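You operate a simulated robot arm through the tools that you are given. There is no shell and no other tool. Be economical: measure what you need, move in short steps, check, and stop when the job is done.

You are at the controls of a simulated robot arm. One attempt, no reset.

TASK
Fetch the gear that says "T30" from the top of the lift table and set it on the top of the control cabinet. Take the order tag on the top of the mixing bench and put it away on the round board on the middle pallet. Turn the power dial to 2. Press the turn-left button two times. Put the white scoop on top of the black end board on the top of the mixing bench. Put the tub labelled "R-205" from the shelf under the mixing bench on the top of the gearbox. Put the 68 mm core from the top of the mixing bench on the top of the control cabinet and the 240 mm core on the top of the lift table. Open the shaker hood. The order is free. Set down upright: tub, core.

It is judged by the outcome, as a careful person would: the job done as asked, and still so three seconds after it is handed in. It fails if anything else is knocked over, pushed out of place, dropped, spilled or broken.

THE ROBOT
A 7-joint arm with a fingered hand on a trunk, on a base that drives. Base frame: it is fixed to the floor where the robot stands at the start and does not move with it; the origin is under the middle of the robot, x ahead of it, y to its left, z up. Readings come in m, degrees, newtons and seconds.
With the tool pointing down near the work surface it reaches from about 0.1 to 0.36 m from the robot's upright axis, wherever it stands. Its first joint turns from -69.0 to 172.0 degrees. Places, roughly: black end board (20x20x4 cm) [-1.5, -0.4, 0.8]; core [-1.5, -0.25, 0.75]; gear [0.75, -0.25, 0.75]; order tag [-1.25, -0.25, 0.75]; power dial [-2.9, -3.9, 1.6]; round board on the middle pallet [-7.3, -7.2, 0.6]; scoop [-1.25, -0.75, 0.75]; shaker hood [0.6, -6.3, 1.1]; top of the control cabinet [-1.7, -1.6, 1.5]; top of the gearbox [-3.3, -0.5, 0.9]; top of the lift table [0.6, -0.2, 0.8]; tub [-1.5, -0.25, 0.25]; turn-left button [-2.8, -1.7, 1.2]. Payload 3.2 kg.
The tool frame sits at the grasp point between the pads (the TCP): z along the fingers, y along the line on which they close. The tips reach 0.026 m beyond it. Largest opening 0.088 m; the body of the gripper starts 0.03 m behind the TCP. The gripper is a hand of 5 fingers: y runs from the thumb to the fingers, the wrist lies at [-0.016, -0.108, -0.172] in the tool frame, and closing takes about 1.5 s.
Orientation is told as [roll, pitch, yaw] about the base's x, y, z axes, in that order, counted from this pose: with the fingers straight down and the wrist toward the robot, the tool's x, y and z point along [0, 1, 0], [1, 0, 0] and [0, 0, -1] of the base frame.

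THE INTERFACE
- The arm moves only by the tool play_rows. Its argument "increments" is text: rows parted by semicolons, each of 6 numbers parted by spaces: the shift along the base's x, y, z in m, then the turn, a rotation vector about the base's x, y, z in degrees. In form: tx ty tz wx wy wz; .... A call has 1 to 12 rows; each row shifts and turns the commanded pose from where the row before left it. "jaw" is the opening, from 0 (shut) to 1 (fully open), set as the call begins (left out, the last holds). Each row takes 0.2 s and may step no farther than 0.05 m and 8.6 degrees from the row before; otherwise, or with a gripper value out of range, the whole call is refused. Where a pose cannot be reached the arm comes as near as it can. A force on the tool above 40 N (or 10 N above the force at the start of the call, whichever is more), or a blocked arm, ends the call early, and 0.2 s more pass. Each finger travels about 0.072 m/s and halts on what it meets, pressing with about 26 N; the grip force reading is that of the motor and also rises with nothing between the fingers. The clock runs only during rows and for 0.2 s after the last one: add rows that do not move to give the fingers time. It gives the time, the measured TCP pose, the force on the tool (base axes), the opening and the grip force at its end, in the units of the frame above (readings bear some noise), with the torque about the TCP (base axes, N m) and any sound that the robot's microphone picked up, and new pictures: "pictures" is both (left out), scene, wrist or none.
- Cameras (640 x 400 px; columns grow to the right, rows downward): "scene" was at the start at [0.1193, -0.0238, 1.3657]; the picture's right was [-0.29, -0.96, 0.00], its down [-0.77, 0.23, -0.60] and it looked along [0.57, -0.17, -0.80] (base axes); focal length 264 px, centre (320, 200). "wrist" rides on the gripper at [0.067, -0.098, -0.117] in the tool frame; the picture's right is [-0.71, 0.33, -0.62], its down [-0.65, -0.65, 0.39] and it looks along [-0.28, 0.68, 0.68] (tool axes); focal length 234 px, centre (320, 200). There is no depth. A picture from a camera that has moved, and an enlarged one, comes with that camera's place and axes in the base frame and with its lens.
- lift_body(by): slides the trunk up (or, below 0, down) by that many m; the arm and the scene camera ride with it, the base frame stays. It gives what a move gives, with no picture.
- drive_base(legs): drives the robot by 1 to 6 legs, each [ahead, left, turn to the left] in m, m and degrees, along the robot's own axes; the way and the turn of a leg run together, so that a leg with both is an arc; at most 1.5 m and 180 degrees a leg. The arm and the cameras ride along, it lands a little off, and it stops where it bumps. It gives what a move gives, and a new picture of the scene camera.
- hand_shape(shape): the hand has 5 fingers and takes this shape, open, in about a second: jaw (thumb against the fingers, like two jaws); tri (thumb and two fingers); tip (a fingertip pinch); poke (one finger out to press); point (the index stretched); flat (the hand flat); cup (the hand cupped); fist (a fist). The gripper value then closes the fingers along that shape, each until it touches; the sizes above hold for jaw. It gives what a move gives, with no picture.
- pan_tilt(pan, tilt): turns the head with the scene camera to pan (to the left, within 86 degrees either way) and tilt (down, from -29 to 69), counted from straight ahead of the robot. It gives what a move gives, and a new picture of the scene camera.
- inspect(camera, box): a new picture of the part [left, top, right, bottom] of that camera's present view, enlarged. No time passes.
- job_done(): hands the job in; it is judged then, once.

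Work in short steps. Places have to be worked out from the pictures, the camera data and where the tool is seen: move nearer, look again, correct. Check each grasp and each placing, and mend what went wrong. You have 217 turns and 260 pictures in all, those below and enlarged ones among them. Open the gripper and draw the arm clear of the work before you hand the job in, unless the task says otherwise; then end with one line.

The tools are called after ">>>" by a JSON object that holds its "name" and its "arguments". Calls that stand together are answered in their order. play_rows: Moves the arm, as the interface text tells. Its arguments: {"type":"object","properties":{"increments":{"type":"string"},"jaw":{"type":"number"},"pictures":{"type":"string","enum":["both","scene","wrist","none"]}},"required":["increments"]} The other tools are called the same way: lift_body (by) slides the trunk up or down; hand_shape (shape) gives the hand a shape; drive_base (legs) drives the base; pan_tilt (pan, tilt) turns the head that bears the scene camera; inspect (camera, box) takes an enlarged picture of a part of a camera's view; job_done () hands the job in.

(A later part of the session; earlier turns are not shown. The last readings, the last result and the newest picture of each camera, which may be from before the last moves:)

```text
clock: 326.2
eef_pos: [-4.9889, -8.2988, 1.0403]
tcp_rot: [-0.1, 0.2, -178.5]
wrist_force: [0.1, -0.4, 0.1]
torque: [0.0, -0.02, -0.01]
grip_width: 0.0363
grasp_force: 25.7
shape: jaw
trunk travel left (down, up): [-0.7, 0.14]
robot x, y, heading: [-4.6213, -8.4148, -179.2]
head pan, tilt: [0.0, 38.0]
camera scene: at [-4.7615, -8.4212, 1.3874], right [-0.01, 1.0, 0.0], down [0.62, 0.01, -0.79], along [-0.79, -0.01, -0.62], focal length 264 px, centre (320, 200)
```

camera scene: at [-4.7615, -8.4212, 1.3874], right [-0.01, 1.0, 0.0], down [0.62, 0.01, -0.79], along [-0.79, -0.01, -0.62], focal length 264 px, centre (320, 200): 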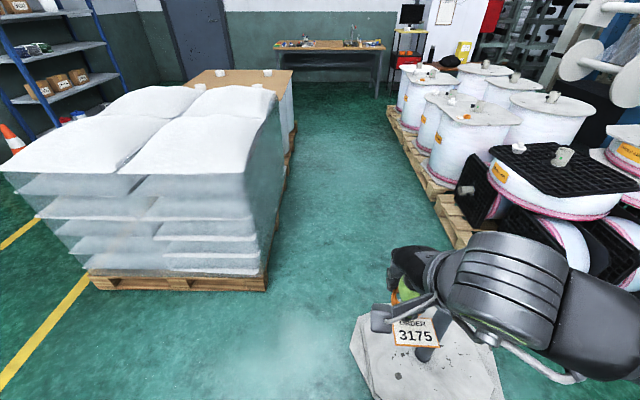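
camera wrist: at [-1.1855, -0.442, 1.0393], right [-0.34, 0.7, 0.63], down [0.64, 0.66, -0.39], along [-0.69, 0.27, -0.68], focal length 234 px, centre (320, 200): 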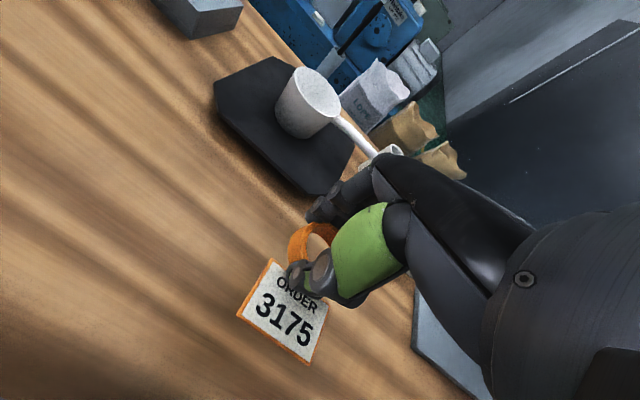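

The corridor mouth is too tight. I check the wider way around the bags on the south side.

>>> {"name": "drive_base", "arguments": {"legs": [[0, 1.0, -0.9], [0, 0.9, 0]]}}

>>> {"name": "pan_tilt", "arguments": {"pan": 5, "tilt": 25}}

```text
clock: 335.7
eef_pos: [-4.9937, -10.1778, 1.0404]
tcp_rot: [-0.1, 0.2, 179.4]
wrist_force: [-0.1, -0.2, -0.7]
torque: [0.01, 0.02, 0.02]
grip_width: 0.0361
grasp_force: 25.9
shape: jaw
trunk travel left (down, up): [-0.7, 0.14]
robot x, y, heading: [-4.6355, -10.311, 178.9]
head pan, tilt: [0.0, 38.0]
camera scene: at [-4.7716, -10.3092, 1.3874], right [0.02, 1.0, 0.0], down [0.62, -0.01, -0.79], along [-0.79, 0.02, -0.62], focal length 264 px, centre (320, 200)
```

scene: 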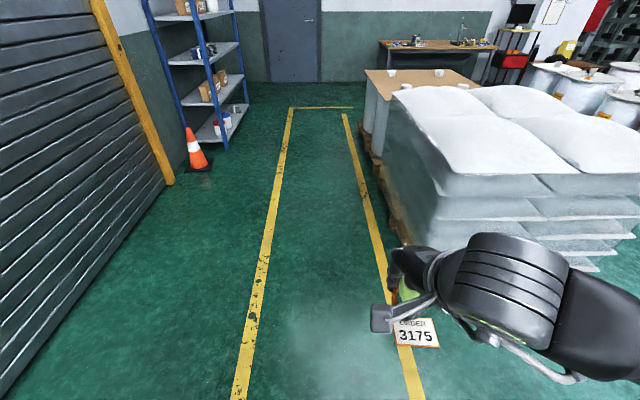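

```text
clock: 336.4
eef_pos: [-4.9938, -10.1792, 1.0387]
tcp_rot: [0.0, 0.1, 179.4]
wrist_force: [1.0, 0.1, 0.5]
torque: [0.0, 0.02, 0.0]
grip_width: 0.0361
grasp_force: 25.9
shape: jaw
trunk travel left (down, up): [-0.7, 0.14]
robot x, y, heading: [-4.6328, -10.3086, 178.7]
head pan, tilt: [5.0, 25.0]
camera scene: at [-4.7772, -10.3168, 1.4077], right [-0.07, 1.0, 0.0], down [0.42, 0.03, -0.91], along [-0.9, -0.06, -0.42], focal length 264 px, centre (320, 200)
```

scene: 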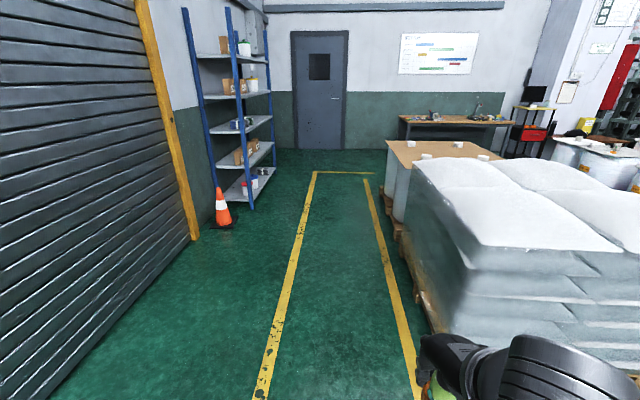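

The lane is clear. I drive west along it, then turn to face north.

>>> {"name": "drive_base", "arguments": {"legs": [[1.45, 0, 1.2], [1.45, 0, 0], [0.9, 0, 0], [0, 0, -90]]}}

>>> {"name": "pan_tilt", "arguments": {"pan": -20, "tilt": 35}}

```text
clock: 358.7
eef_pos: [-8.319, -9.9868, 1.0406]
tcp_rot: [-0.2, 0.1, 90.6]
wrist_force: [0.2, 0.4, -0.4]
torque: [0.01, -0.01, 0.03]
grip_width: 0.0361
grasp_force: 25.6
shape: jaw
trunk travel left (down, up): [-0.7, 0.14]
robot x, y, heading: [-8.4446, -10.3487, 89.9]
head pan, tilt: [5.0, 25.0]
camera scene: at [-8.4522, -10.2088, 1.4077], right [1.0, 0.09, 0.0], down [0.04, -0.42, -0.91], along [-0.08, 0.9, -0.42], focal length 264 px, centre (320, 200)
```

scene: 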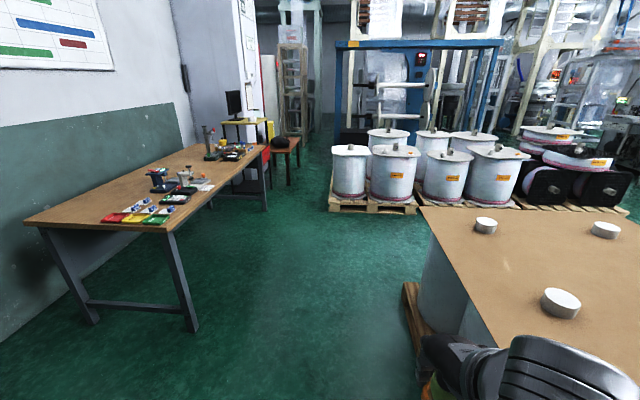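

```text
clock: 359.6
eef_pos: [-8.3203, -9.9851, 1.041]
tcp_rot: [0.0, 0.1, 90.5]
wrist_force: [0.6, -0.8, -0.4]
torque: [0.01, -0.02, -0.01]
grip_width: 0.0361
grasp_force: 26.6
shape: jaw
trunk travel left (down, up): [-0.7, 0.14]
robot x, y, heading: [-8.4404, -10.3487, 90.2]
head pan, tilt: [-20.0, 35.0]
camera scene: at [-8.4142, -10.2177, 1.392], right [0.94, -0.34, 0.0], down [-0.2, -0.54, -0.82], along [0.28, 0.77, -0.57], focal length 264 px, centre (320, 200)
```

scene: 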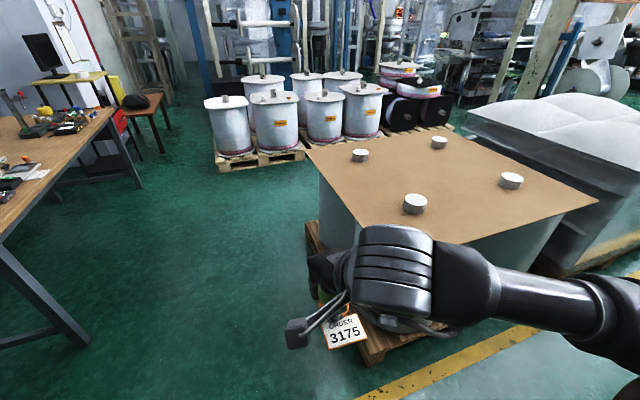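

Pallets in view; the target roll is the middle pallet's front-left. I drive north, then strafe right in front of it.

>>> {"name": "drive_base", "arguments": {"legs": [[1.45, 0.04, 0], [0.6, 0, 0], [0, -1.02, 0]]}}

>>> {"name": "pan_tilt", "arguments": {"pan": 0, "tilt": 45}}

```text
clock: 374.5
eef_pos: [-7.3016, -8.0061, 1.0397]
tcp_rot: [-0.2, 0.1, 88.7]
wrist_force: [-0.7, -0.3, -0.6]
torque: [0.01, 0.01, -0.01]
grip_width: 0.0361
grasp_force: 26.1
shape: jaw
trunk travel left (down, up): [-0.7, 0.14]
robot x, y, heading: [-7.4342, -8.3623, 87.8]
head pan, tilt: [-20.0, 35.0]
camera scene: at [-7.404, -8.2345, 1.392], right [0.93, -0.37, 0.0], down [-0.21, -0.53, -0.82], along [0.31, 0.76, -0.57], focal length 264 px, centre (320, 200)
```

scene: 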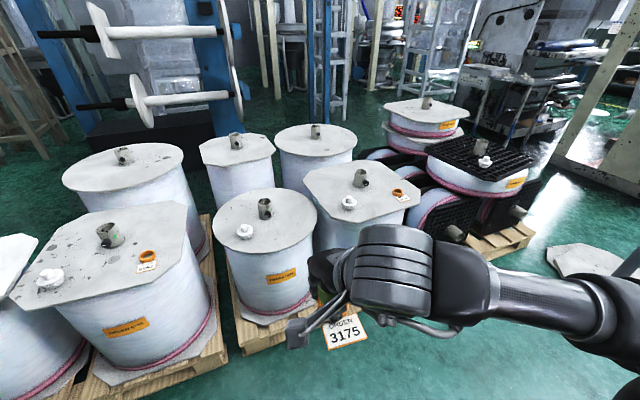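

```text
clock: 375.3
eef_pos: [-7.3027, -8.0055, 1.0402]
tcp_rot: [-0.1, 0.2, 88.7]
wrist_force: [0.0, 0.1, -0.2]
torque: [-0.02, -0.01, 0.02]
grip_width: 0.0361
grasp_force: 26.0
shape: jaw
trunk travel left (down, up): [-0.7, 0.14]
robot x, y, heading: [-7.4356, -8.3624, 88.1]
head pan, tilt: [0.0, 45.0]
camera scene: at [-7.4343, -8.2349, 1.3772], right [1.0, -0.04, 0.0], down [-0.03, -0.71, -0.71], along [0.02, 0.71, -0.71], focal length 264 px, centre (320, 200)
```

scene: 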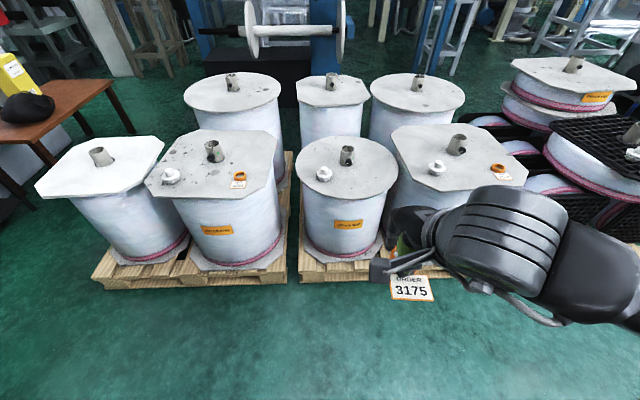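

The round board's center is about (−7.29, −7.235), r≈0.23. I approach, lower the trunk and move the tag over its right-near part.

>>> {"name": "drive_base", "arguments": {"legs": [[0.38, 0, 1.5]]}}

>>> {"name": "lift_body", "arguments": {"by": -0.18}}

>>> {"name": "play_rows", "arguments": {"increments": "0.03 0.04 0 0 0 0;0.03 0.04 0 0 0 0;0.03 0.04 0 0 0 0;0 0.045 0 0 0 0;0 0.045 0 0 0 0;0 0.045 0 0 0 0;0 0.03 0 0 0 0;0 0 0 0 0 0", "pictures": "both"}}

```text
clock: 377.7
eef_pos: [-7.302, -7.6207, 1.0393]
tcp_rot: [-0.1, 0.1, 90.1]
wrist_force: [0.2, 0.7, -0.4]
torque: [-0.03, -0.01, 0.01]
grip_width: 0.0361
grasp_force: 25.7
shape: jaw
trunk travel left (down, up): [-0.7, 0.14]
robot x, y, heading: [-7.4308, -7.9805, 89.6]
head pan, tilt: [0.0, 45.0]
camera scene: at [-7.4292, -7.8536, 1.3771], right [1.0, -0.01, 0.0], down [-0.01, -0.71, -0.71], along [0.01, 0.71, -0.71], focal length 264 px, centre (320, 200)
```

scene: 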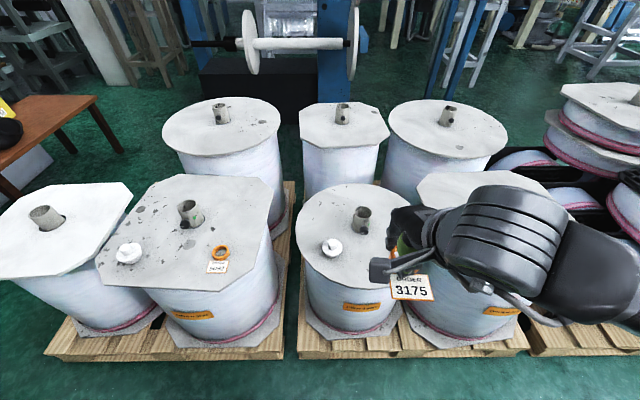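

```text
clock: 379.7
eef_pos: [-7.3028, -7.6222, 0.8592]
tcp_rot: [-0.1, 0.0, 90.1]
wrist_force: [-0.8, 0.2, 0.6]
torque: [0.02, -0.03, 0.0]
grip_width: 0.036
grasp_force: 26.2
shape: jaw
trunk travel left (down, up): [-0.52, 0.32]
robot x, y, heading: [-7.429, -7.9823, 89.8]
head pan, tilt: [0.0, 45.0]
```

```text
clock: 381.5
eef_pos: [-7.2117, -7.337, 0.8613]
tcp_rot: [-0.1, 0.0, 90.1]
wrist_force: [-0.5, 0.3, -0.2]
torque: [-0.01, 0.02, 0.01]
grip_width: 0.0361
grasp_force: 26.6
shape: jaw
trunk travel left (down, up): [-0.52, 0.32]
robot x, y, heading: [-7.4298, -7.9809, 89.5]
head pan, tilt: [0.0, 45.0]
camera scene: at [-7.4292, -7.8543, 1.1972], right [1.0, -0.01, 0.0], down [-0.01, -0.71, -0.71], along [0.01, 0.71, -0.71], focal length 264 px, centre (320, 200)
camera wrist: at [-7.2788, -7.4342, 0.9779], right [0.71, 0.33, 0.62], down [0.65, -0.65, -0.39], along [0.28, 0.68, -0.68], focal length 234 px, centre (320, 200)
```

scene: 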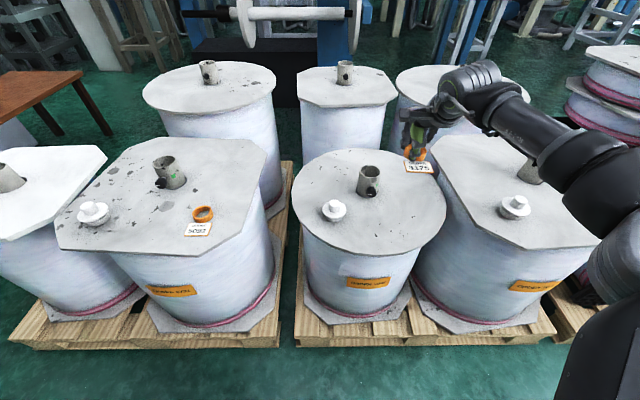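
wrist: 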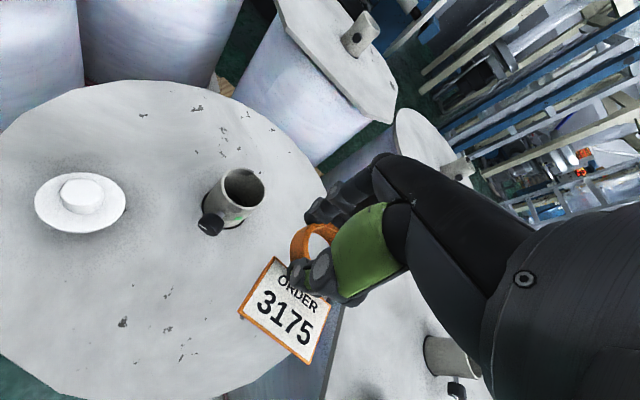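

Refined: board center (−7.27, −7.27), z≈0.66. I shift right 3 cm and lower.

>>> {"name": "play_rows", "arguments": {"increments": "0.03 0 0 0 0 0;0 0 -0.04 0 0 0;0 0 -0.04 0 0 0;0 0 -0.04 0 0 0;0 0 -0.015 0 0 0;0 0 0 0 0 0", "pictures": "wrist"}}

>>> {"name": "inspect", "arguments": {"camera": "scene", "box": [290, 110, 490, 270]}}

```text
clock: 382.9
eef_pos: [-7.1817, -7.3346, 0.7262]
tcp_rot: [-0.1, 0.0, 90.1]
wrist_force: [0.9, -0.2, -1.5]
torque: [-0.03, -0.02, 0.02]
grip_width: 0.0359
grasp_force: 25.7
shape: jaw
trunk travel left (down, up): [-0.52, 0.32]
robot x, y, heading: [-7.4291, -7.984, 89.4]
head pan, tilt: [0.0, 45.0]
camera wrist: at [-7.2476, -7.4332, 0.8425], right [0.71, 0.33, 0.62], down [0.65, -0.65, -0.39], along [0.28, 0.68, -0.68], focal length 234 px, centre (320, 200)
```

wrist: 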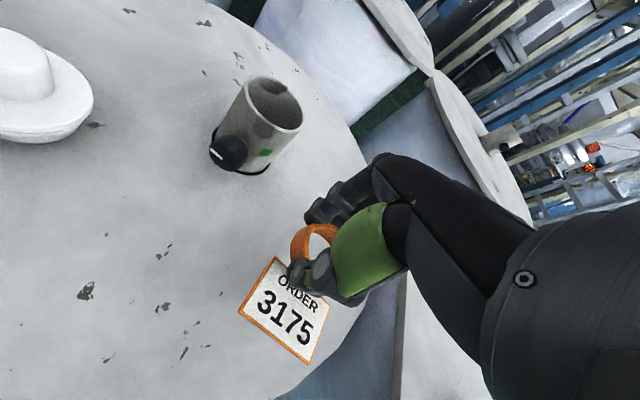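

```text
2.50 times, centred on (390, 190) of scene
camera zoom: at [-7.4292, -7.8539, 1.1971], right [1.0, -0.01, 0.0], down [-0.01, -0.71, -0.71], along [0.01, 0.71, -0.71], focal length 659 px, centre (145, 225)
```

zoom: 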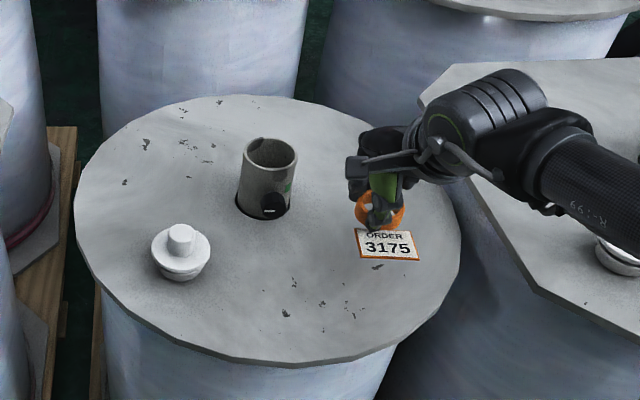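

>>> {"name": "play_rows", "arguments": {"increments": "-0.015 -0.015 0 0 0 0;0 0 -0.012 0 0 0;0 0 -0.008 0 0 0;0 0 -0.005 0 0 0;0 0 0 0 0 0", "pictures": "none"}}

>>> {"name": "inspect", "arguments": {"camera": "scene", "box": [330, 140, 450, 240]}}

```text
clock: 384.1
eef_pos: [-7.1979, -7.3518, 0.6992]
tcp_rot: [-0.2, 0.1, 90.1]
wrist_force: [-1.1, 0.6, -0.5]
torque: [-0.02, 0.01, 0.0]
grip_width: 0.0359
grasp_force: 25.8
shape: jaw
trunk travel left (down, up): [-0.52, 0.32]
robot x, y, heading: [-7.4283, -7.9811, 89.4]
head pan, tilt: [0.0, 45.0]
```

```text
4.00 times, centred on (390, 190) of scene
camera zoom: at [-7.4292, -7.854, 1.1972], right [1.0, -0.01, 0.0], down [-0.01, -0.71, -0.71], along [0.01, 0.71, -0.71], focal length 1055 px, centre (40, 240)
```

zoom: 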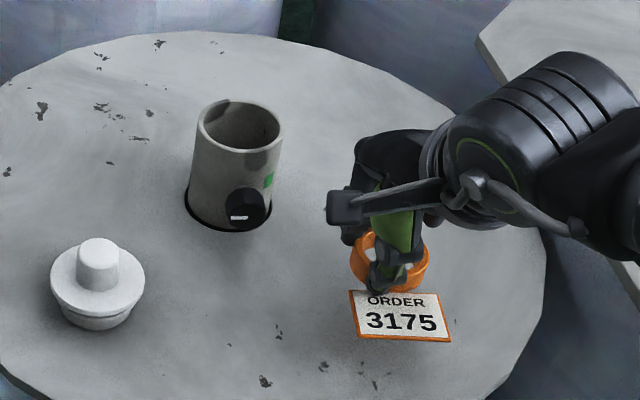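

>>> {"name": "play_rows", "arguments": {"increments": "0 0 -0.004 0 0 0;0 0 -0.003 0 0 0;0 0 -0.003 0 0 0;0 0 0 0 0 0", "pictures": "none"}}

```text
clock: 385.1
eef_pos: [-7.1958, -7.3514, 0.6897]
tcp_rot: [-0.1, 0.2, 90.1]
wrist_force: [0.1, 0.0, 0.9]
torque: [-0.01, -0.02, 0.02]
grip_width: 0.036
grasp_force: 25.7
shape: jaw
trunk travel left (down, up): [-0.52, 0.32]
robot x, y, heading: [-7.4318, -7.9818, 89.5]
head pan, tilt: [0.0, 45.0]
```

>>> {"name": "play_rows", "arguments": {"increments": "0 0 -0.003 0 0 0;0 0 -0.003 0 0 0;0 0 -0.003 0 0 0;0 0 0 0 0 0", "pictures": "none"}}

>>> {"name": "inspect", "arguments": {"camera": "scene", "box": [330, 140, 450, 240]}}

```text
clock: 386.1
eef_pos: [-7.1962, -7.3507, 0.6802]
tcp_rot: [-0.1, 0.0, 90.1]
wrist_force: [-0.1, 0.0, -0.8]
torque: [0.01, 0.0, 0.03]
grip_width: 0.0358
grasp_force: 26.1
shape: jaw
trunk travel left (down, up): [-0.52, 0.32]
robot x, y, heading: [-7.431, -7.9837, 89.3]
head pan, tilt: [0.0, 45.0]
```

```text
4.00 times, centred on (390, 190) of scene
camera zoom: at [-7.4292, -7.854, 1.1971], right [1.0, -0.01, 0.0], down [-0.01, -0.71, -0.71], along [0.01, 0.71, -0.71], focal length 1055 px, centre (40, 240)
```

zoom: 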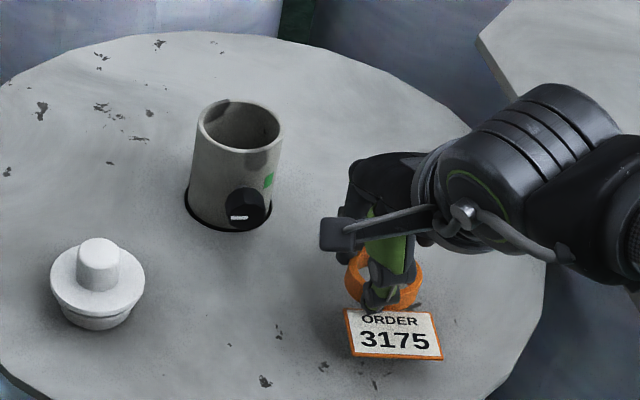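

>>> {"name": "play_rows", "arguments": {"increments": "0 0 -0.003 0 0 0;0 0 -0.003 0 0 0;0 0 -0.003 0 0 0;0 0 -0.003 0 0 0;0 0 -0.003 0 0 0;0 0 0 0 0 0", "pictures": "none"}}

```text
clock: 387.5
eef_pos: [-7.1971, -7.3512, 0.6649]
tcp_rot: [-0.1, 0.0, 90.2]
wrist_force: [0.2, 0.7, -1.5]
torque: [0.01, 0.01, 0.01]
grip_width: 0.0359
grasp_force: 25.6
shape: jaw
trunk travel left (down, up): [-0.52, 0.32]
robot x, y, heading: [-7.4286, -7.9808, 89.5]
head pan, tilt: [0.0, 45.0]
```

>>> {"name": "inspect", "arguments": {"camera": "scene", "box": [330, 140, 450, 240]}}

>>> {"name": "play_rows", "arguments": {"increments": "0 0 -0.003 0 0 0;0 0 -0.003 0 0 0;0 0 -0.003 0 0 0;0 0 0 0 0 0", "pictures": "none"}}

```text
4.00 times, centred on (390, 190) of scene
camera zoom: at [-7.4292, -7.8539, 1.1971], right [1.0, -0.01, 0.0], down [-0.01, -0.71, -0.71], along [0.01, 0.71, -0.71], focal length 1055 px, centre (40, 240)
```

zoom: 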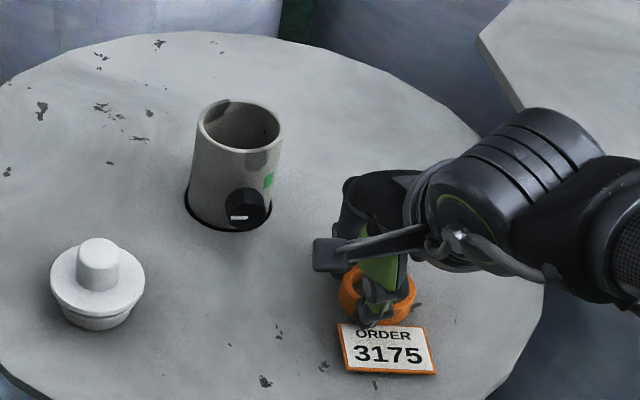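

```text
clock: 388.5
eef_pos: [-7.1996, -7.3521, 0.6594]
tcp_rot: [-0.1, -0.3, 90.1]
wrist_force: [1.6, -0.3, 11.9]
torque: [0.13, -0.11, -0.02]
grip_width: 0.036
grasp_force: 26.0
shape: jaw
trunk travel left (down, up): [-0.52, 0.32]
robot x, y, heading: [-7.4273, -7.9852, 89.7]
head pan, tilt: [0.0, 45.0]
```

Contact (12 N). I release, rise and retract.

>>> {"name": "play_rows", "arguments": {"increments": "0 0 0.002 0 0 0;0 0 0 0 0 0;0 0 0 0 0 0;0 0 0 0 0 0;0 0 0 0 0 0;0 0 0 0 0 0", "jaw": 1, "pictures": "none"}}

>>> {"name": "play_rows", "arguments": {"increments": "0 0 0.02 0 0 0;0 0 0.03 0 0 0;0 0 0.04 0 0 0;0 0 0.04 0 0 0;0 -0.045 0.03 0 0 0;0 -0.045 0 0 0 0;0 -0.045 0 0 0 0;0 -0.045 0 0 0 0;0 -0.045 0 0 0 0", "pictures": "scene"}}

```text
clock: 389.9
eef_pos: [-7.1975, -7.3519, 0.6588]
tcp_rot: [-0.1, 0.1, 90.1]
wrist_force: [0.0, -0.8, 0.4]
torque: [-0.03, 0.07, 0.04]
grip_width: 0.088
grasp_force: 0.0
shape: jaw
trunk travel left (down, up): [-0.52, 0.32]
robot x, y, heading: [-7.4309, -7.9808, 89.4]
head pan, tilt: [0.0, 45.0]
```

```text
refused: row 5 steps farther than a row can; nothing moved
```

>>> {"name": "play_rows", "arguments": {"increments": "0 0 0.02 0 0 0;0 0 0.03 0 0 0;0 0 0.04 0 0 0;0 0 0.04 0 0 0;0 0 0.04 0 0 0;0 -0.045 0 0 0 0;0 -0.045 0 0 0 0;0 -0.045 0 0 0 0;0 -0.045 0 0 0 0", "pictures": "scene"}}

```text
clock: 391.9
eef_pos: [-7.1948, -7.5345, 0.8286]
tcp_rot: [-0.1, 0.0, 90.2]
wrist_force: [0.2, -0.1, 0.6]
torque: [0.02, -0.02, 0.03]
grip_width: 0.088
grasp_force: 0.1
shape: jaw
trunk travel left (down, up): [-0.52, 0.32]
robot x, y, heading: [-7.4301, -7.9802, 89.2]
head pan, tilt: [0.0, 45.0]
camera scene: at [-7.4289, -7.8547, 1.1973], right [1.0, -0.01, 0.0], down [-0.01, -0.71, -0.71], along [0.01, 0.71, -0.71], focal length 264 px, centre (320, 200)
```

scene: 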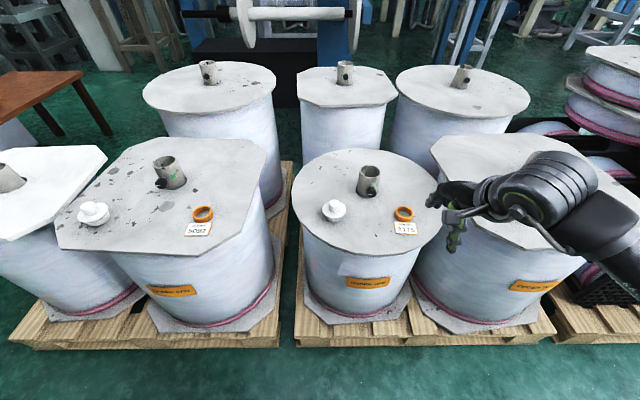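

The tag lies on the round board. I raise the trunk and drive the same way back toward the east side.

>>> {"name": "lift_body", "arguments": {"by": 0.18}}

>>> {"name": "drive_base", "arguments": {"legs": [[-0.38, 0, 0.7], [0, 1.03, 0], [-1.2, 0, 0], [-0.8, 0, 0]]}}

>>> {"name": "drive_base", "arguments": {"legs": [[0, 0, -90], [1.45, 0, 0], [1.45, 0, 0], [1.45, 0, 0]]}}

```text
clock: 393.9
eef_pos: [-7.1942, -7.5331, 1.0079]
tcp_rot: [-0.1, 0.1, 90.1]
wrist_force: [-0.4, -0.3, 0.0]
torque: [-0.02, -0.02, -0.01]
grip_width: 0.088
grasp_force: 0.1
shape: jaw
trunk travel left (down, up): [-0.7, 0.14]
robot x, y, heading: [-7.43, -7.9826, 89.3]
head pan, tilt: [0.0, 45.0]
```

```text
clock: 410.8
eef_pos: [-8.2613, -9.8816, 1.0079]
tcp_rot: [-0.1, 0.1, 89.8]
wrist_force: [0.1, 0.5, 1.4]
torque: [-0.03, -0.03, 0.02]
grip_width: 0.088
grasp_force: 0.1
shape: jaw
trunk travel left (down, up): [-0.7, 0.14]
robot x, y, heading: [-8.4975, -10.3291, 88.8]
head pan, tilt: [0.0, 45.0]
camera scene: at [-8.4967, -10.2012, 1.3772], right [1.0, -0.02, 0.0], down [-0.01, -0.71, -0.71], along [0.01, 0.71, -0.71], focal length 264 px, centre (320, 200)
```

scene: 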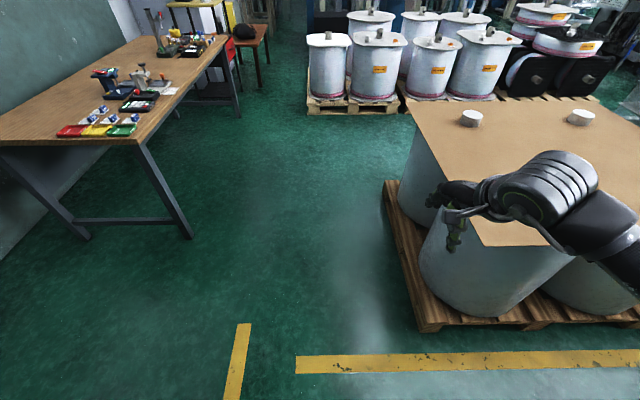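

```text
clock: 435.1
eef_pos: [-3.7238, -10.47, 1.0078]
tcp_rot: [0.0, 0.2, 1.8]
wrist_force: [0.0, 0.6, -0.3]
torque: [0.01, 0.0, 0.01]
grip_width: 0.0879
grasp_force: 0.1
shape: jaw
trunk travel left (down, up): [-0.7, 0.14]
robot x, y, heading: [-4.1824, -10.2519, 1.2]
head pan, tilt: [0.0, 45.0]
camera scene: at [-4.0529, -10.2499, 1.3771], right [0.02, -1.0, 0.0], down [-0.71, -0.02, -0.71], along [0.71, 0.02, -0.71], focal length 264 px, centre (320, 200)
```

scene: 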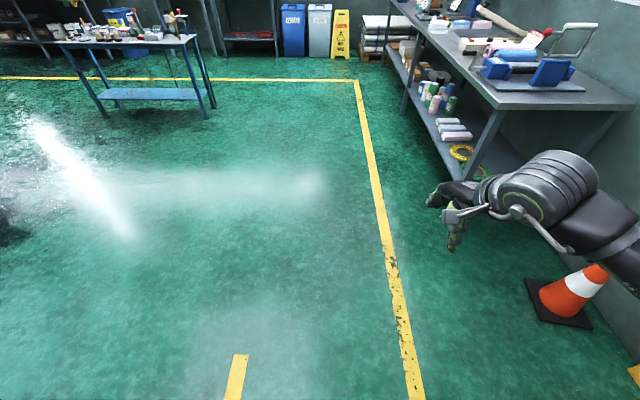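

>>> {"name": "drive_base", "arguments": {"legs": [[1.4, 0.3, -1.2], [1.4, 0, 0], [0.95, 0, 0], [0, 0, 90], [1.45, 0, 0], [1.45, 0, 0]]}}

>>> {"name": "drive_base", "arguments": {"legs": [[0.65, 0, 0], [0, 0, -90]]}}

>>> {"name": "pan_tilt", "arguments": {"pan": 0, "tilt": 20}}

```text
clock: 470.6
eef_pos: [-0.0492, -6.6382, 1.008]
tcp_rot: [-0.1, 0.1, 86.6]
wrist_force: [0.5, 0.1, -0.5]
torque: [-0.01, -0.01, 0.01]
grip_width: 0.0877
grasp_force: 0.1
shape: jaw
trunk travel left (down, up): [-0.7, 0.14]
robot x, y, heading: [-0.3107, -7.0758, 85.7]
head pan, tilt: [0.0, 45.0]
camera scene: at [-0.3022, -6.9445, 1.3771], right [1.0, -0.07, 0.0], down [-0.05, -0.71, -0.71], along [0.05, 0.71, -0.71], focal length 264 px, centre (320, 200)
```

scene: 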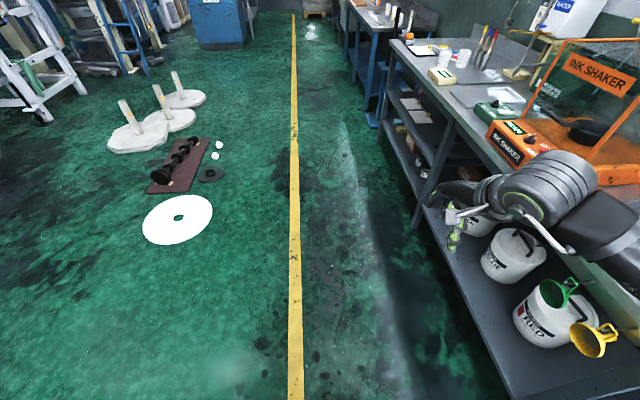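

```text
clock: 478.0
eef_pos: [0.1769, -6.668, 1.0081]
tcp_rot: [-0.2, 0.1, -2.4]
wrist_force: [-0.2, 0.8, 0.8]
torque: [0.0, -0.03, 0.0]
grip_width: 0.0881
grasp_force: 0.1
shape: jaw
trunk travel left (down, up): [-0.7, 0.14]
robot x, y, heading: [-0.2655, -6.4169, -2.8]
head pan, tilt: [0.0, 45.0]
camera scene: at [-0.1331, -6.4256, 1.3772], right [-0.05, -1.0, 0.0], down [-0.71, 0.04, -0.71], along [0.71, -0.04, -0.71], focal length 264 px, centre (320, 200)
```

scene: 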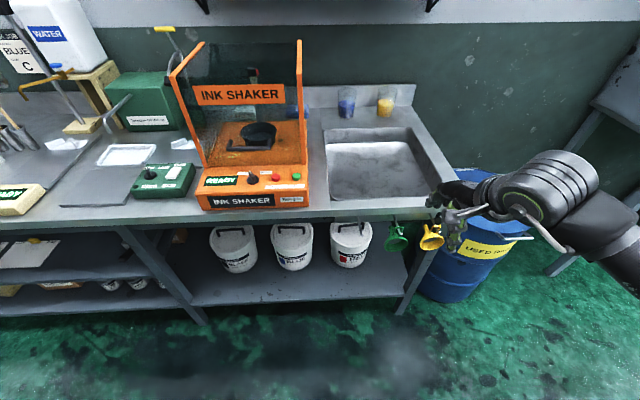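

```text
clock: 478.9
eef_pos: [0.177, -6.6704, 1.0079]
tcp_rot: [-0.1, 0.2, -2.2]
wrist_force: [0.3, -0.1, 0.2]
torque: [-0.04, -0.03, -0.01]
grip_width: 0.0878
grasp_force: 0.1
shape: jaw
trunk travel left (down, up): [-0.7, 0.14]
robot x, y, heading: [-0.2618, -6.4169, -2.9]
head pan, tilt: [0.0, 20.0]
camera scene: at [-0.1212, -6.4262, 1.4157], right [-0.05, -1.0, 0.0], down [-0.34, 0.02, -0.94], along [0.94, -0.05, -0.34], focal length 264 px, centre (320, 200)
```

scene: 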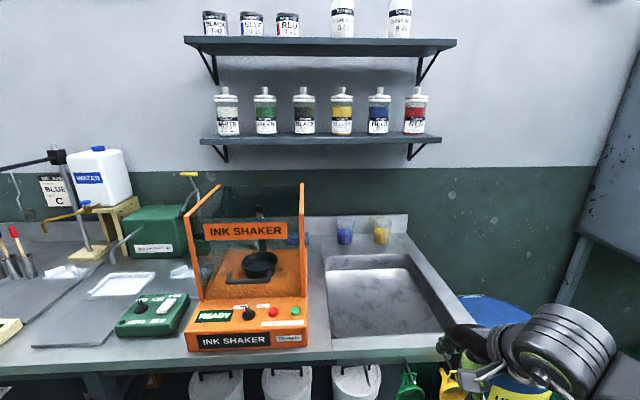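

The ink shaker with its orange hood. I enlarge to understand the hinge and handle.

>>> {"name": "inspect", "arguments": {"camera": "scene", "box": [170, 165, 330, 365]}}

```text
2.00 times, centred on (250, 265) of scene
camera zoom: at [-0.1212, -6.4262, 1.4157], right [-0.05, -1.0, 0.0], down [-0.34, 0.02, -0.94], along [0.94, -0.05, -0.34], focal length 527 px, centre (460, 70)
```

zoom: 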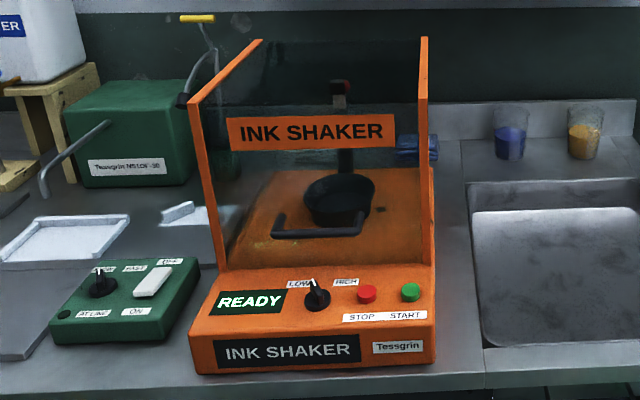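

I center the robot more on the shaker and view it with the wrist camera too.

>>> {"name": "drive_base", "arguments": {"legs": [[0, 0.36, 2.8]]}}

>>> {"name": "inspect", "arguments": {"camera": "wrist", "box": [0, 0, 640, 400]}}

```text
clock: 481.2
eef_pos: [0.1995, -6.2885, 1.0085]
tcp_rot: [-0.2, 0.1, 0.8]
wrist_force: [0.9, -0.6, 0.2]
torque: [-0.03, 0.02, 0.01]
grip_width: 0.0877
grasp_force: 0.1
shape: jaw
trunk travel left (down, up): [-0.7, 0.14]
robot x, y, heading: [-0.2552, -6.0592, 0.1]
head pan, tilt: [0.0, 20.0]
camera scene: at [-0.1122, -6.062, 1.4158], right [0.0, -1.0, 0.0], down [-0.34, 0.0, -0.94], along [0.94, 0.0, -0.34], focal length 264 px, centre (320, 200)
```

scene: 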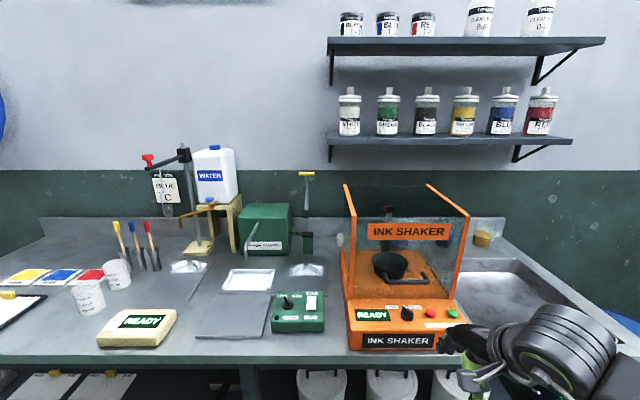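

```text
1.00 times, centred on (320, 200) of wrist (not enlarged: the box is as wide or as high as the picture)
camera zoom: at [0.1018, -6.223, 1.1252], right [0.34, -0.7, 0.63], down [-0.65, -0.66, -0.39], along [0.68, -0.27, -0.68], focal length 234 px, centre (320, 200)
```

zoom: 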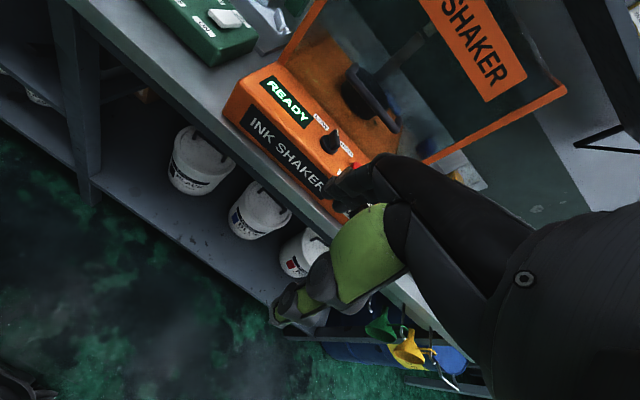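

>>> {"name": "inspect", "arguments": {"camera": "scene", "box": [325, 170, 485, 360]}}

```text
2.11 times, centred on (405, 265) of scene
camera zoom: at [-0.1122, -6.062, 1.4158], right [0.0, -1.0, 0.0], down [-0.34, 0.0, -0.94], along [0.94, 0.0, -0.34], focal length 555 px, centre (141, 63)
```

zoom: 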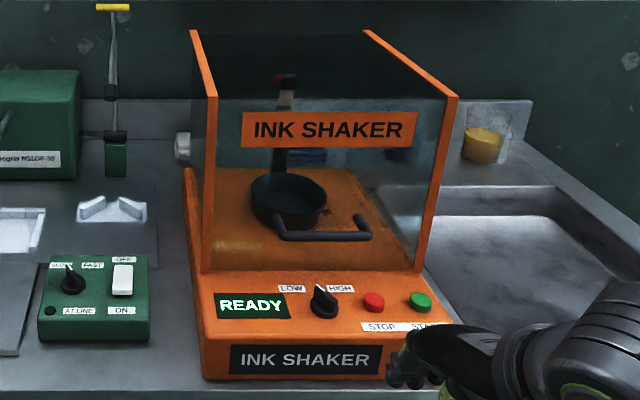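

Triangulated: handle bar at x≈0.436, z≈0.998, y −6.227…−6.328; hood spans x 0.465–0.73, top z 1.166, hinged at the rear. I retract and pitch the hand forward 60°, fingers half open.

>>> {"name": "play_rows", "arguments": {"increments": "-0.04 0 0.02 0 0 0;-0.04 0 0.02 0 0 0;-0.03 0 0.02 0 -8 0;-0.02 0 0 0 -8 0;0 0 0 0 -8 0;0 0 0 0 -8 0;0 0 0 0 -8 0;0 0 0 0 -8 0;0 0 0 0 -8 0;0 0 0 0 -4 0;0 0 0 0 0 0", "jaw": 0.5, "pictures": "none"}}

>>> {"name": "drive_base", "arguments": {"legs": [[0.22, 0, 0]]}}

>>> {"name": "inspect", "arguments": {"camera": "wrist", "box": [0, 0, 640, 400]}}

```text
clock: 483.6
eef_pos: [0.1473, -6.3759, 1.1536]
tcp_rot: [-1.5, -59.9, 1.7]
wrist_force: [0.0, 0.1, -0.6]
torque: [-0.01, 0.03, 0.02]
grip_width: 0.0443
grasp_force: 0.2
shape: jaw
out of reach, approached as far as the arm can: row 3, 4, 5, 6, 7, 8, 9, 10
trunk travel left (down, up): [-0.7, 0.14]
robot x, y, heading: [-0.2517, -6.062, 0.2]
head pan, tilt: [0.0, 20.0]
```

```text
clock: 485.3
eef_pos: [0.3682, -6.3732, 1.1545]
tcp_rot: [-1.6, -59.8, 1.9]
wrist_force: [-0.1, -0.3, -0.2]
torque: [0.02, 0.0, -0.04]
grip_width: 0.0442
grasp_force: 0.1
shape: jaw
trunk travel left (down, up): [-0.7, 0.14]
robot x, y, heading: [-0.0336, -6.0586, 0.0]
head pan, tilt: [0.0, 20.0]
camera scene: at [0.1087, -6.0614, 1.4158], right [0.0, -1.0, 0.0], down [-0.34, 0.0, -0.94], along [0.94, 0.0, -0.34], focal length 264 px, centre (320, 200)
```

scene: 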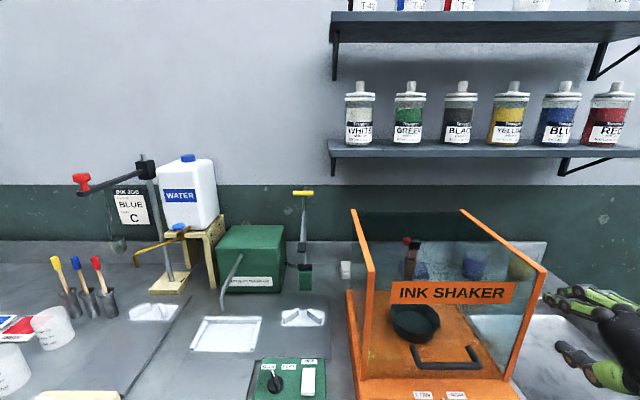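

```text
1.00 times, centred on (320, 200) of wrist (not enlarged: the box is as wide or as high as the picture)
camera zoom: at [0.2177, -6.3089, 1.1276], right [-0.37, -0.7, 0.61], down [0.01, -0.66, -0.75], along [0.93, -0.27, 0.25], focal length 234 px, centre (320, 200)
```

zoom: 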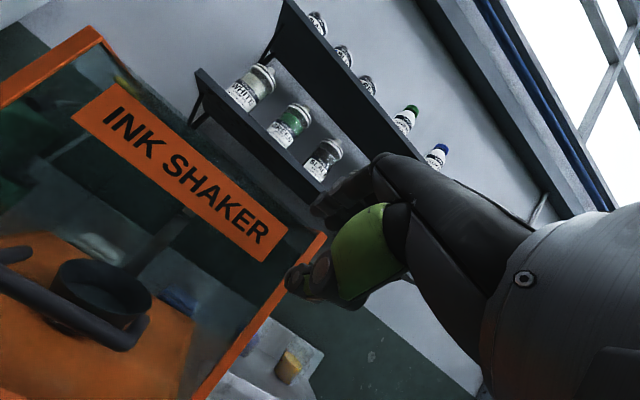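

Bar confirmed at x 0.437, y −6.22…−6.338. I move back, left and down to be in front of the bar.

>>> {"name": "play_rows", "arguments": {"increments": "-0.03 0.03 0 1.5 0 0;-0.03 0.035 0 0 0 0;0 0.035 -0.03 0 0 0;0 0.028 -0.035 0 0 0;0 0 -0.04 0 0 0;0 0 -0.04 0 0 0;0 0 0 0 0 0", "pictures": "both"}}

```text
clock: 486.9
eef_pos: [0.3951, -6.3685, 1.0737]
tcp_rot: [1.6, -60.0, -0.8]
wrist_force: [0.3, -0.3, 0.3]
torque: [0.03, 0.0, -0.01]
grip_width: 0.0442
grasp_force: 0.1
shape: jaw
out of reach, approached as far as the arm can: row 1, 2, 3, 4, 5
trunk travel left (down, up): [-0.7, 0.14]
robot x, y, heading: [-0.0338, -6.0625, 0.2]
head pan, tilt: [0.0, 20.0]
camera scene: at [0.1081, -6.0614, 1.4158], right [0.0, -1.0, 0.0], down [-0.34, 0.0, -0.94], along [0.94, 0.0, -0.34], focal length 264 px, centre (320, 200)
camera wrist: at [0.2444, -6.3012, 1.0487], right [-0.37, -0.72, 0.59], down [0.01, -0.64, -0.77], along [0.93, -0.27, 0.25], focal length 234 px, centre (320, 200)
```

scene: 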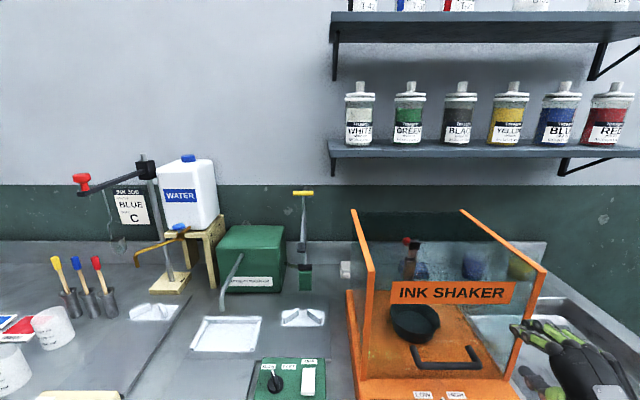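
wrist: 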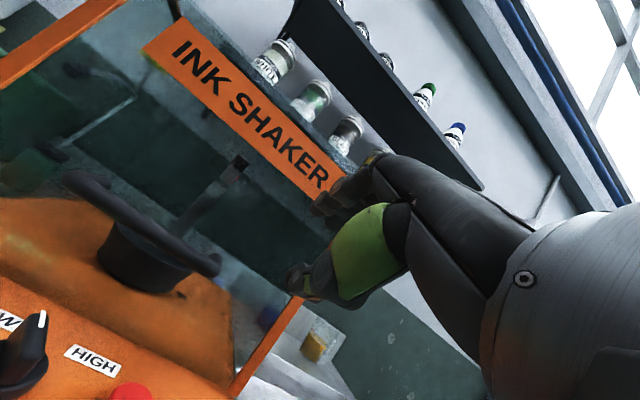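

Too close for this pose. I back the robot 0.2 m and redo the approach.

>>> {"name": "drive_base", "arguments": {"legs": [[-0.2, 0, 0]]}}

>>> {"name": "play_rows", "arguments": {"increments": "0.03 0.03 -0.02 0 0 0;0.03 0.035 -0.02 0 0 0;0.03 0.035 -0.02 0 0 0;0.03 0.023 -0.016 0 0 0;0.02 0 0 0 0 0;0 0 0 0 0 0", "pictures": "both"}}

```text
clock: 488.5
eef_pos: [0.1965, -6.3665, 1.0746]
tcp_rot: [1.5, -60.0, -0.6]
wrist_force: [-0.5, -0.4, 0.3]
torque: [-0.01, 0.02, -0.04]
grip_width: 0.0442
grasp_force: 0.0
shape: jaw
trunk travel left (down, up): [-0.7, 0.14]
robot x, y, heading: [-0.2296, -6.0626, 0.5]
head pan, tilt: [0.0, 20.0]
camera scene: at [-0.0905, -6.0621, 1.4159], right [0.01, -1.0, 0.0], down [-0.34, 0.0, -0.94], along [0.94, 0.01, -0.34], focal length 264 px, centre (320, 200)
```

scene: 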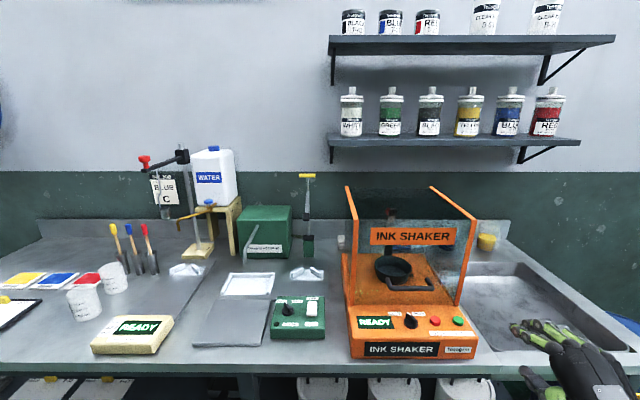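

```text
refused: row 2 steps farther than a row can; nothing moved
```

>>> {"name": "play_rows", "arguments": {"increments": "0.02 0.03 -0.015 0 0 0;0.025 0.03 -0.015 0 0 0;0.025 0.03 -0.015 0 0 0;0.025 0.03 -0.015 0 0 0;0.03 0.003 -0.015 0 0 0;0.03 0 0 0 0 0;0 0 0 0 0 0", "pictures": "both"}}

```text
clock: 490.1
eef_pos: [0.3022, -6.2538, 1.0123]
tcp_rot: [1.5, -59.9, -0.6]
wrist_force: [-0.8, -0.3, 0.1]
torque: [-0.05, 0.01, -0.01]
grip_width: 0.0441
grasp_force: 0.1
shape: jaw
out of reach, approached as far as the arm can: row 1, 5, 6
trunk travel left (down, up): [-0.7, 0.14]
robot x, y, heading: [-0.2334, -6.0593, 0.4]
head pan, tilt: [0.0, 20.0]
camera scene: at [-0.0899, -6.0622, 1.4159], right [0.01, -1.0, 0.0], down [-0.34, 0.0, -0.94], along [0.94, 0.01, -0.34], focal length 264 px, centre (320, 200)
camera wrist: at [0.1513, -6.1884, 0.9875], right [-0.37, -0.72, 0.59], down [0.02, -0.64, -0.77], along [0.93, -0.27, 0.25], focal length 234 px, centre (320, 200)
```

scene: 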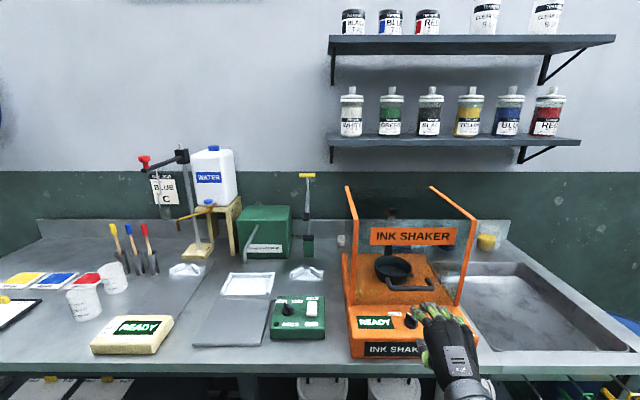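
wrist: 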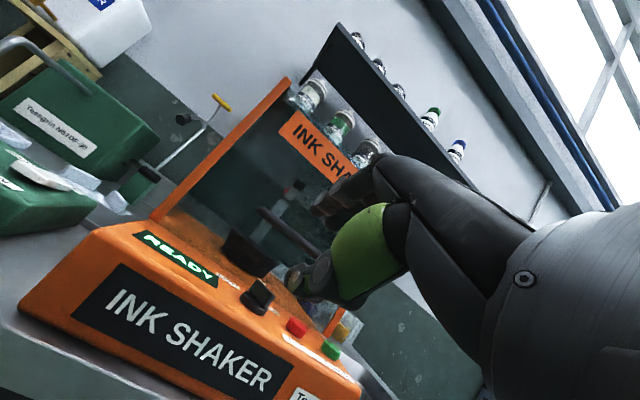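

The bar is right ahead, but a wrist limit stops me. I lower the trunk 0.15 while re-raising the hand, to make the forearm flatter.

>>> {"name": "lift_body", "arguments": {"by": -0.06}}

>>> {"name": "play_rows", "arguments": {"increments": "0 0 0.03 0 0 0;0 0 0.03 0 0 0;0 0 0 0 0 0", "pictures": "none"}}

>>> {"name": "lift_body", "arguments": {"by": -0.09}}

>>> {"name": "play_rows", "arguments": {"increments": "0 0 0.03 0 0 0;0 0 0.03 0 0 0;0 0 0.015 0 0 0;0.03 0.005 0 0 0 0;0.03 0 0 0 0 0;0 0 0 0 0 0", "pictures": "none"}}

```text
clock: 491.1
eef_pos: [0.3018, -6.2534, 0.9508]
tcp_rot: [1.5, -60.0, -0.6]
wrist_force: [0.1, -0.1, 0.4]
torque: [-0.01, 0.03, -0.01]
grip_width: 0.0443
grasp_force: 0.2
shape: jaw
trunk travel left (down, up): [-0.64, 0.2]
robot x, y, heading: [-0.2321, -6.0617, 0.1]
head pan, tilt: [0.0, 20.0]
```

```text
clock: 491.9
eef_pos: [0.3014, -6.2514, 1.0113]
tcp_rot: [1.5, -59.9, -0.6]
wrist_force: [0.6, 0.2, -0.6]
torque: [0.0, -0.02, 0.01]
grip_width: 0.0443
grasp_force: 0.1
shape: jaw
trunk travel left (down, up): [-0.64, 0.2]
robot x, y, heading: [-0.2331, -6.0635, 0.2]
head pan, tilt: [0.0, 20.0]
```

```text
clock: 493.1
eef_pos: [0.301, -6.2521, 0.9215]
tcp_rot: [1.6, -59.9, -0.6]
wrist_force: [0.0, 0.5, -0.4]
torque: [-0.01, 0.04, -0.02]
grip_width: 0.0443
grasp_force: 0.0
shape: jaw
trunk travel left (down, up): [-0.55, 0.29]
robot x, y, heading: [-0.2338, -6.0616, 0.9]
head pan, tilt: [0.0, 20.0]
```

```text
clock: 494.5
eef_pos: [0.36, -6.2463, 0.9956]
tcp_rot: [1.6, -59.9, -0.6]
wrist_force: [-0.9, -1.0, -1.1]
torque: [-0.02, -0.06, 0.0]
grip_width: 0.0444
grasp_force: 0.1
shape: jaw
trunk travel left (down, up): [-0.55, 0.29]
robot x, y, heading: [-0.2315, -6.0596, 0.5]
head pan, tilt: [0.0, 20.0]
```

Now free to advance. I move to x≈0.40 and look.

>>> {"name": "play_rows", "arguments": {"increments": "0.02 0 0.002 -1.5 0 0;0.02 0 0 0 0 0;0 0 0 0 0 0", "pictures": "both"}}

>>> {"name": "inspect", "arguments": {"camera": "scene", "box": [360, 180, 480, 280]}}

```text
clock: 495.3
eef_pos: [0.3998, -6.2452, 0.9993]
tcp_rot: [-1.7, -60.1, 2.1]
wrist_force: [-3.1, -0.9, 3.9]
torque: [0.01, -0.18, 0.01]
grip_width: 0.045
grasp_force: 0.1
shape: jaw
trunk travel left (down, up): [-0.55, 0.29]
robot x, y, heading: [-0.2317, -6.0614, 0.4]
head pan, tilt: [0.0, 20.0]
camera scene: at [-0.0916, -6.0618, 1.2661], right [0.01, -1.0, 0.0], down [-0.34, 0.0, -0.94], along [0.94, 0.01, -0.34], focal length 264 px, centre (320, 200)
camera wrist: at [0.2488, -6.1813, 0.9724], right [-0.37, -0.7, 0.61], down [0.02, -0.66, -0.75], along [0.93, -0.26, 0.26], focal length 234 px, centre (320, 200)
```

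scene: 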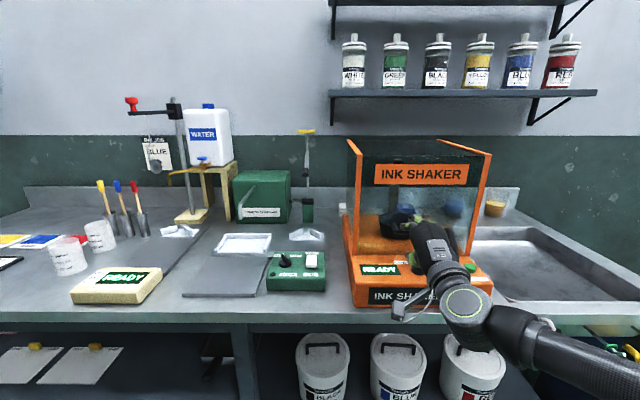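
wrist: 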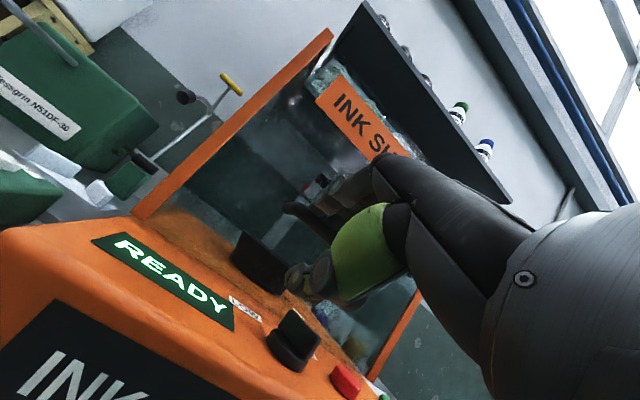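

```text
4.00 times, centred on (420, 230) of scene
camera zoom: at [-0.0916, -6.0618, 1.2661], right [0.01, -1.0, 0.0], down [-0.34, 0.0, -0.94], along [0.94, 0.01, -0.34], focal length 1055 px, centre (-80, 80)
```

zoom: 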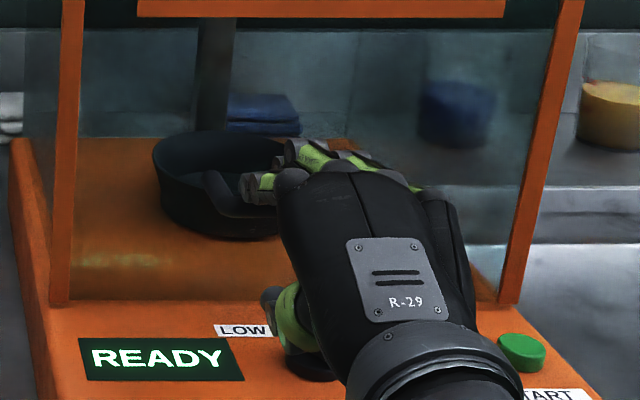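

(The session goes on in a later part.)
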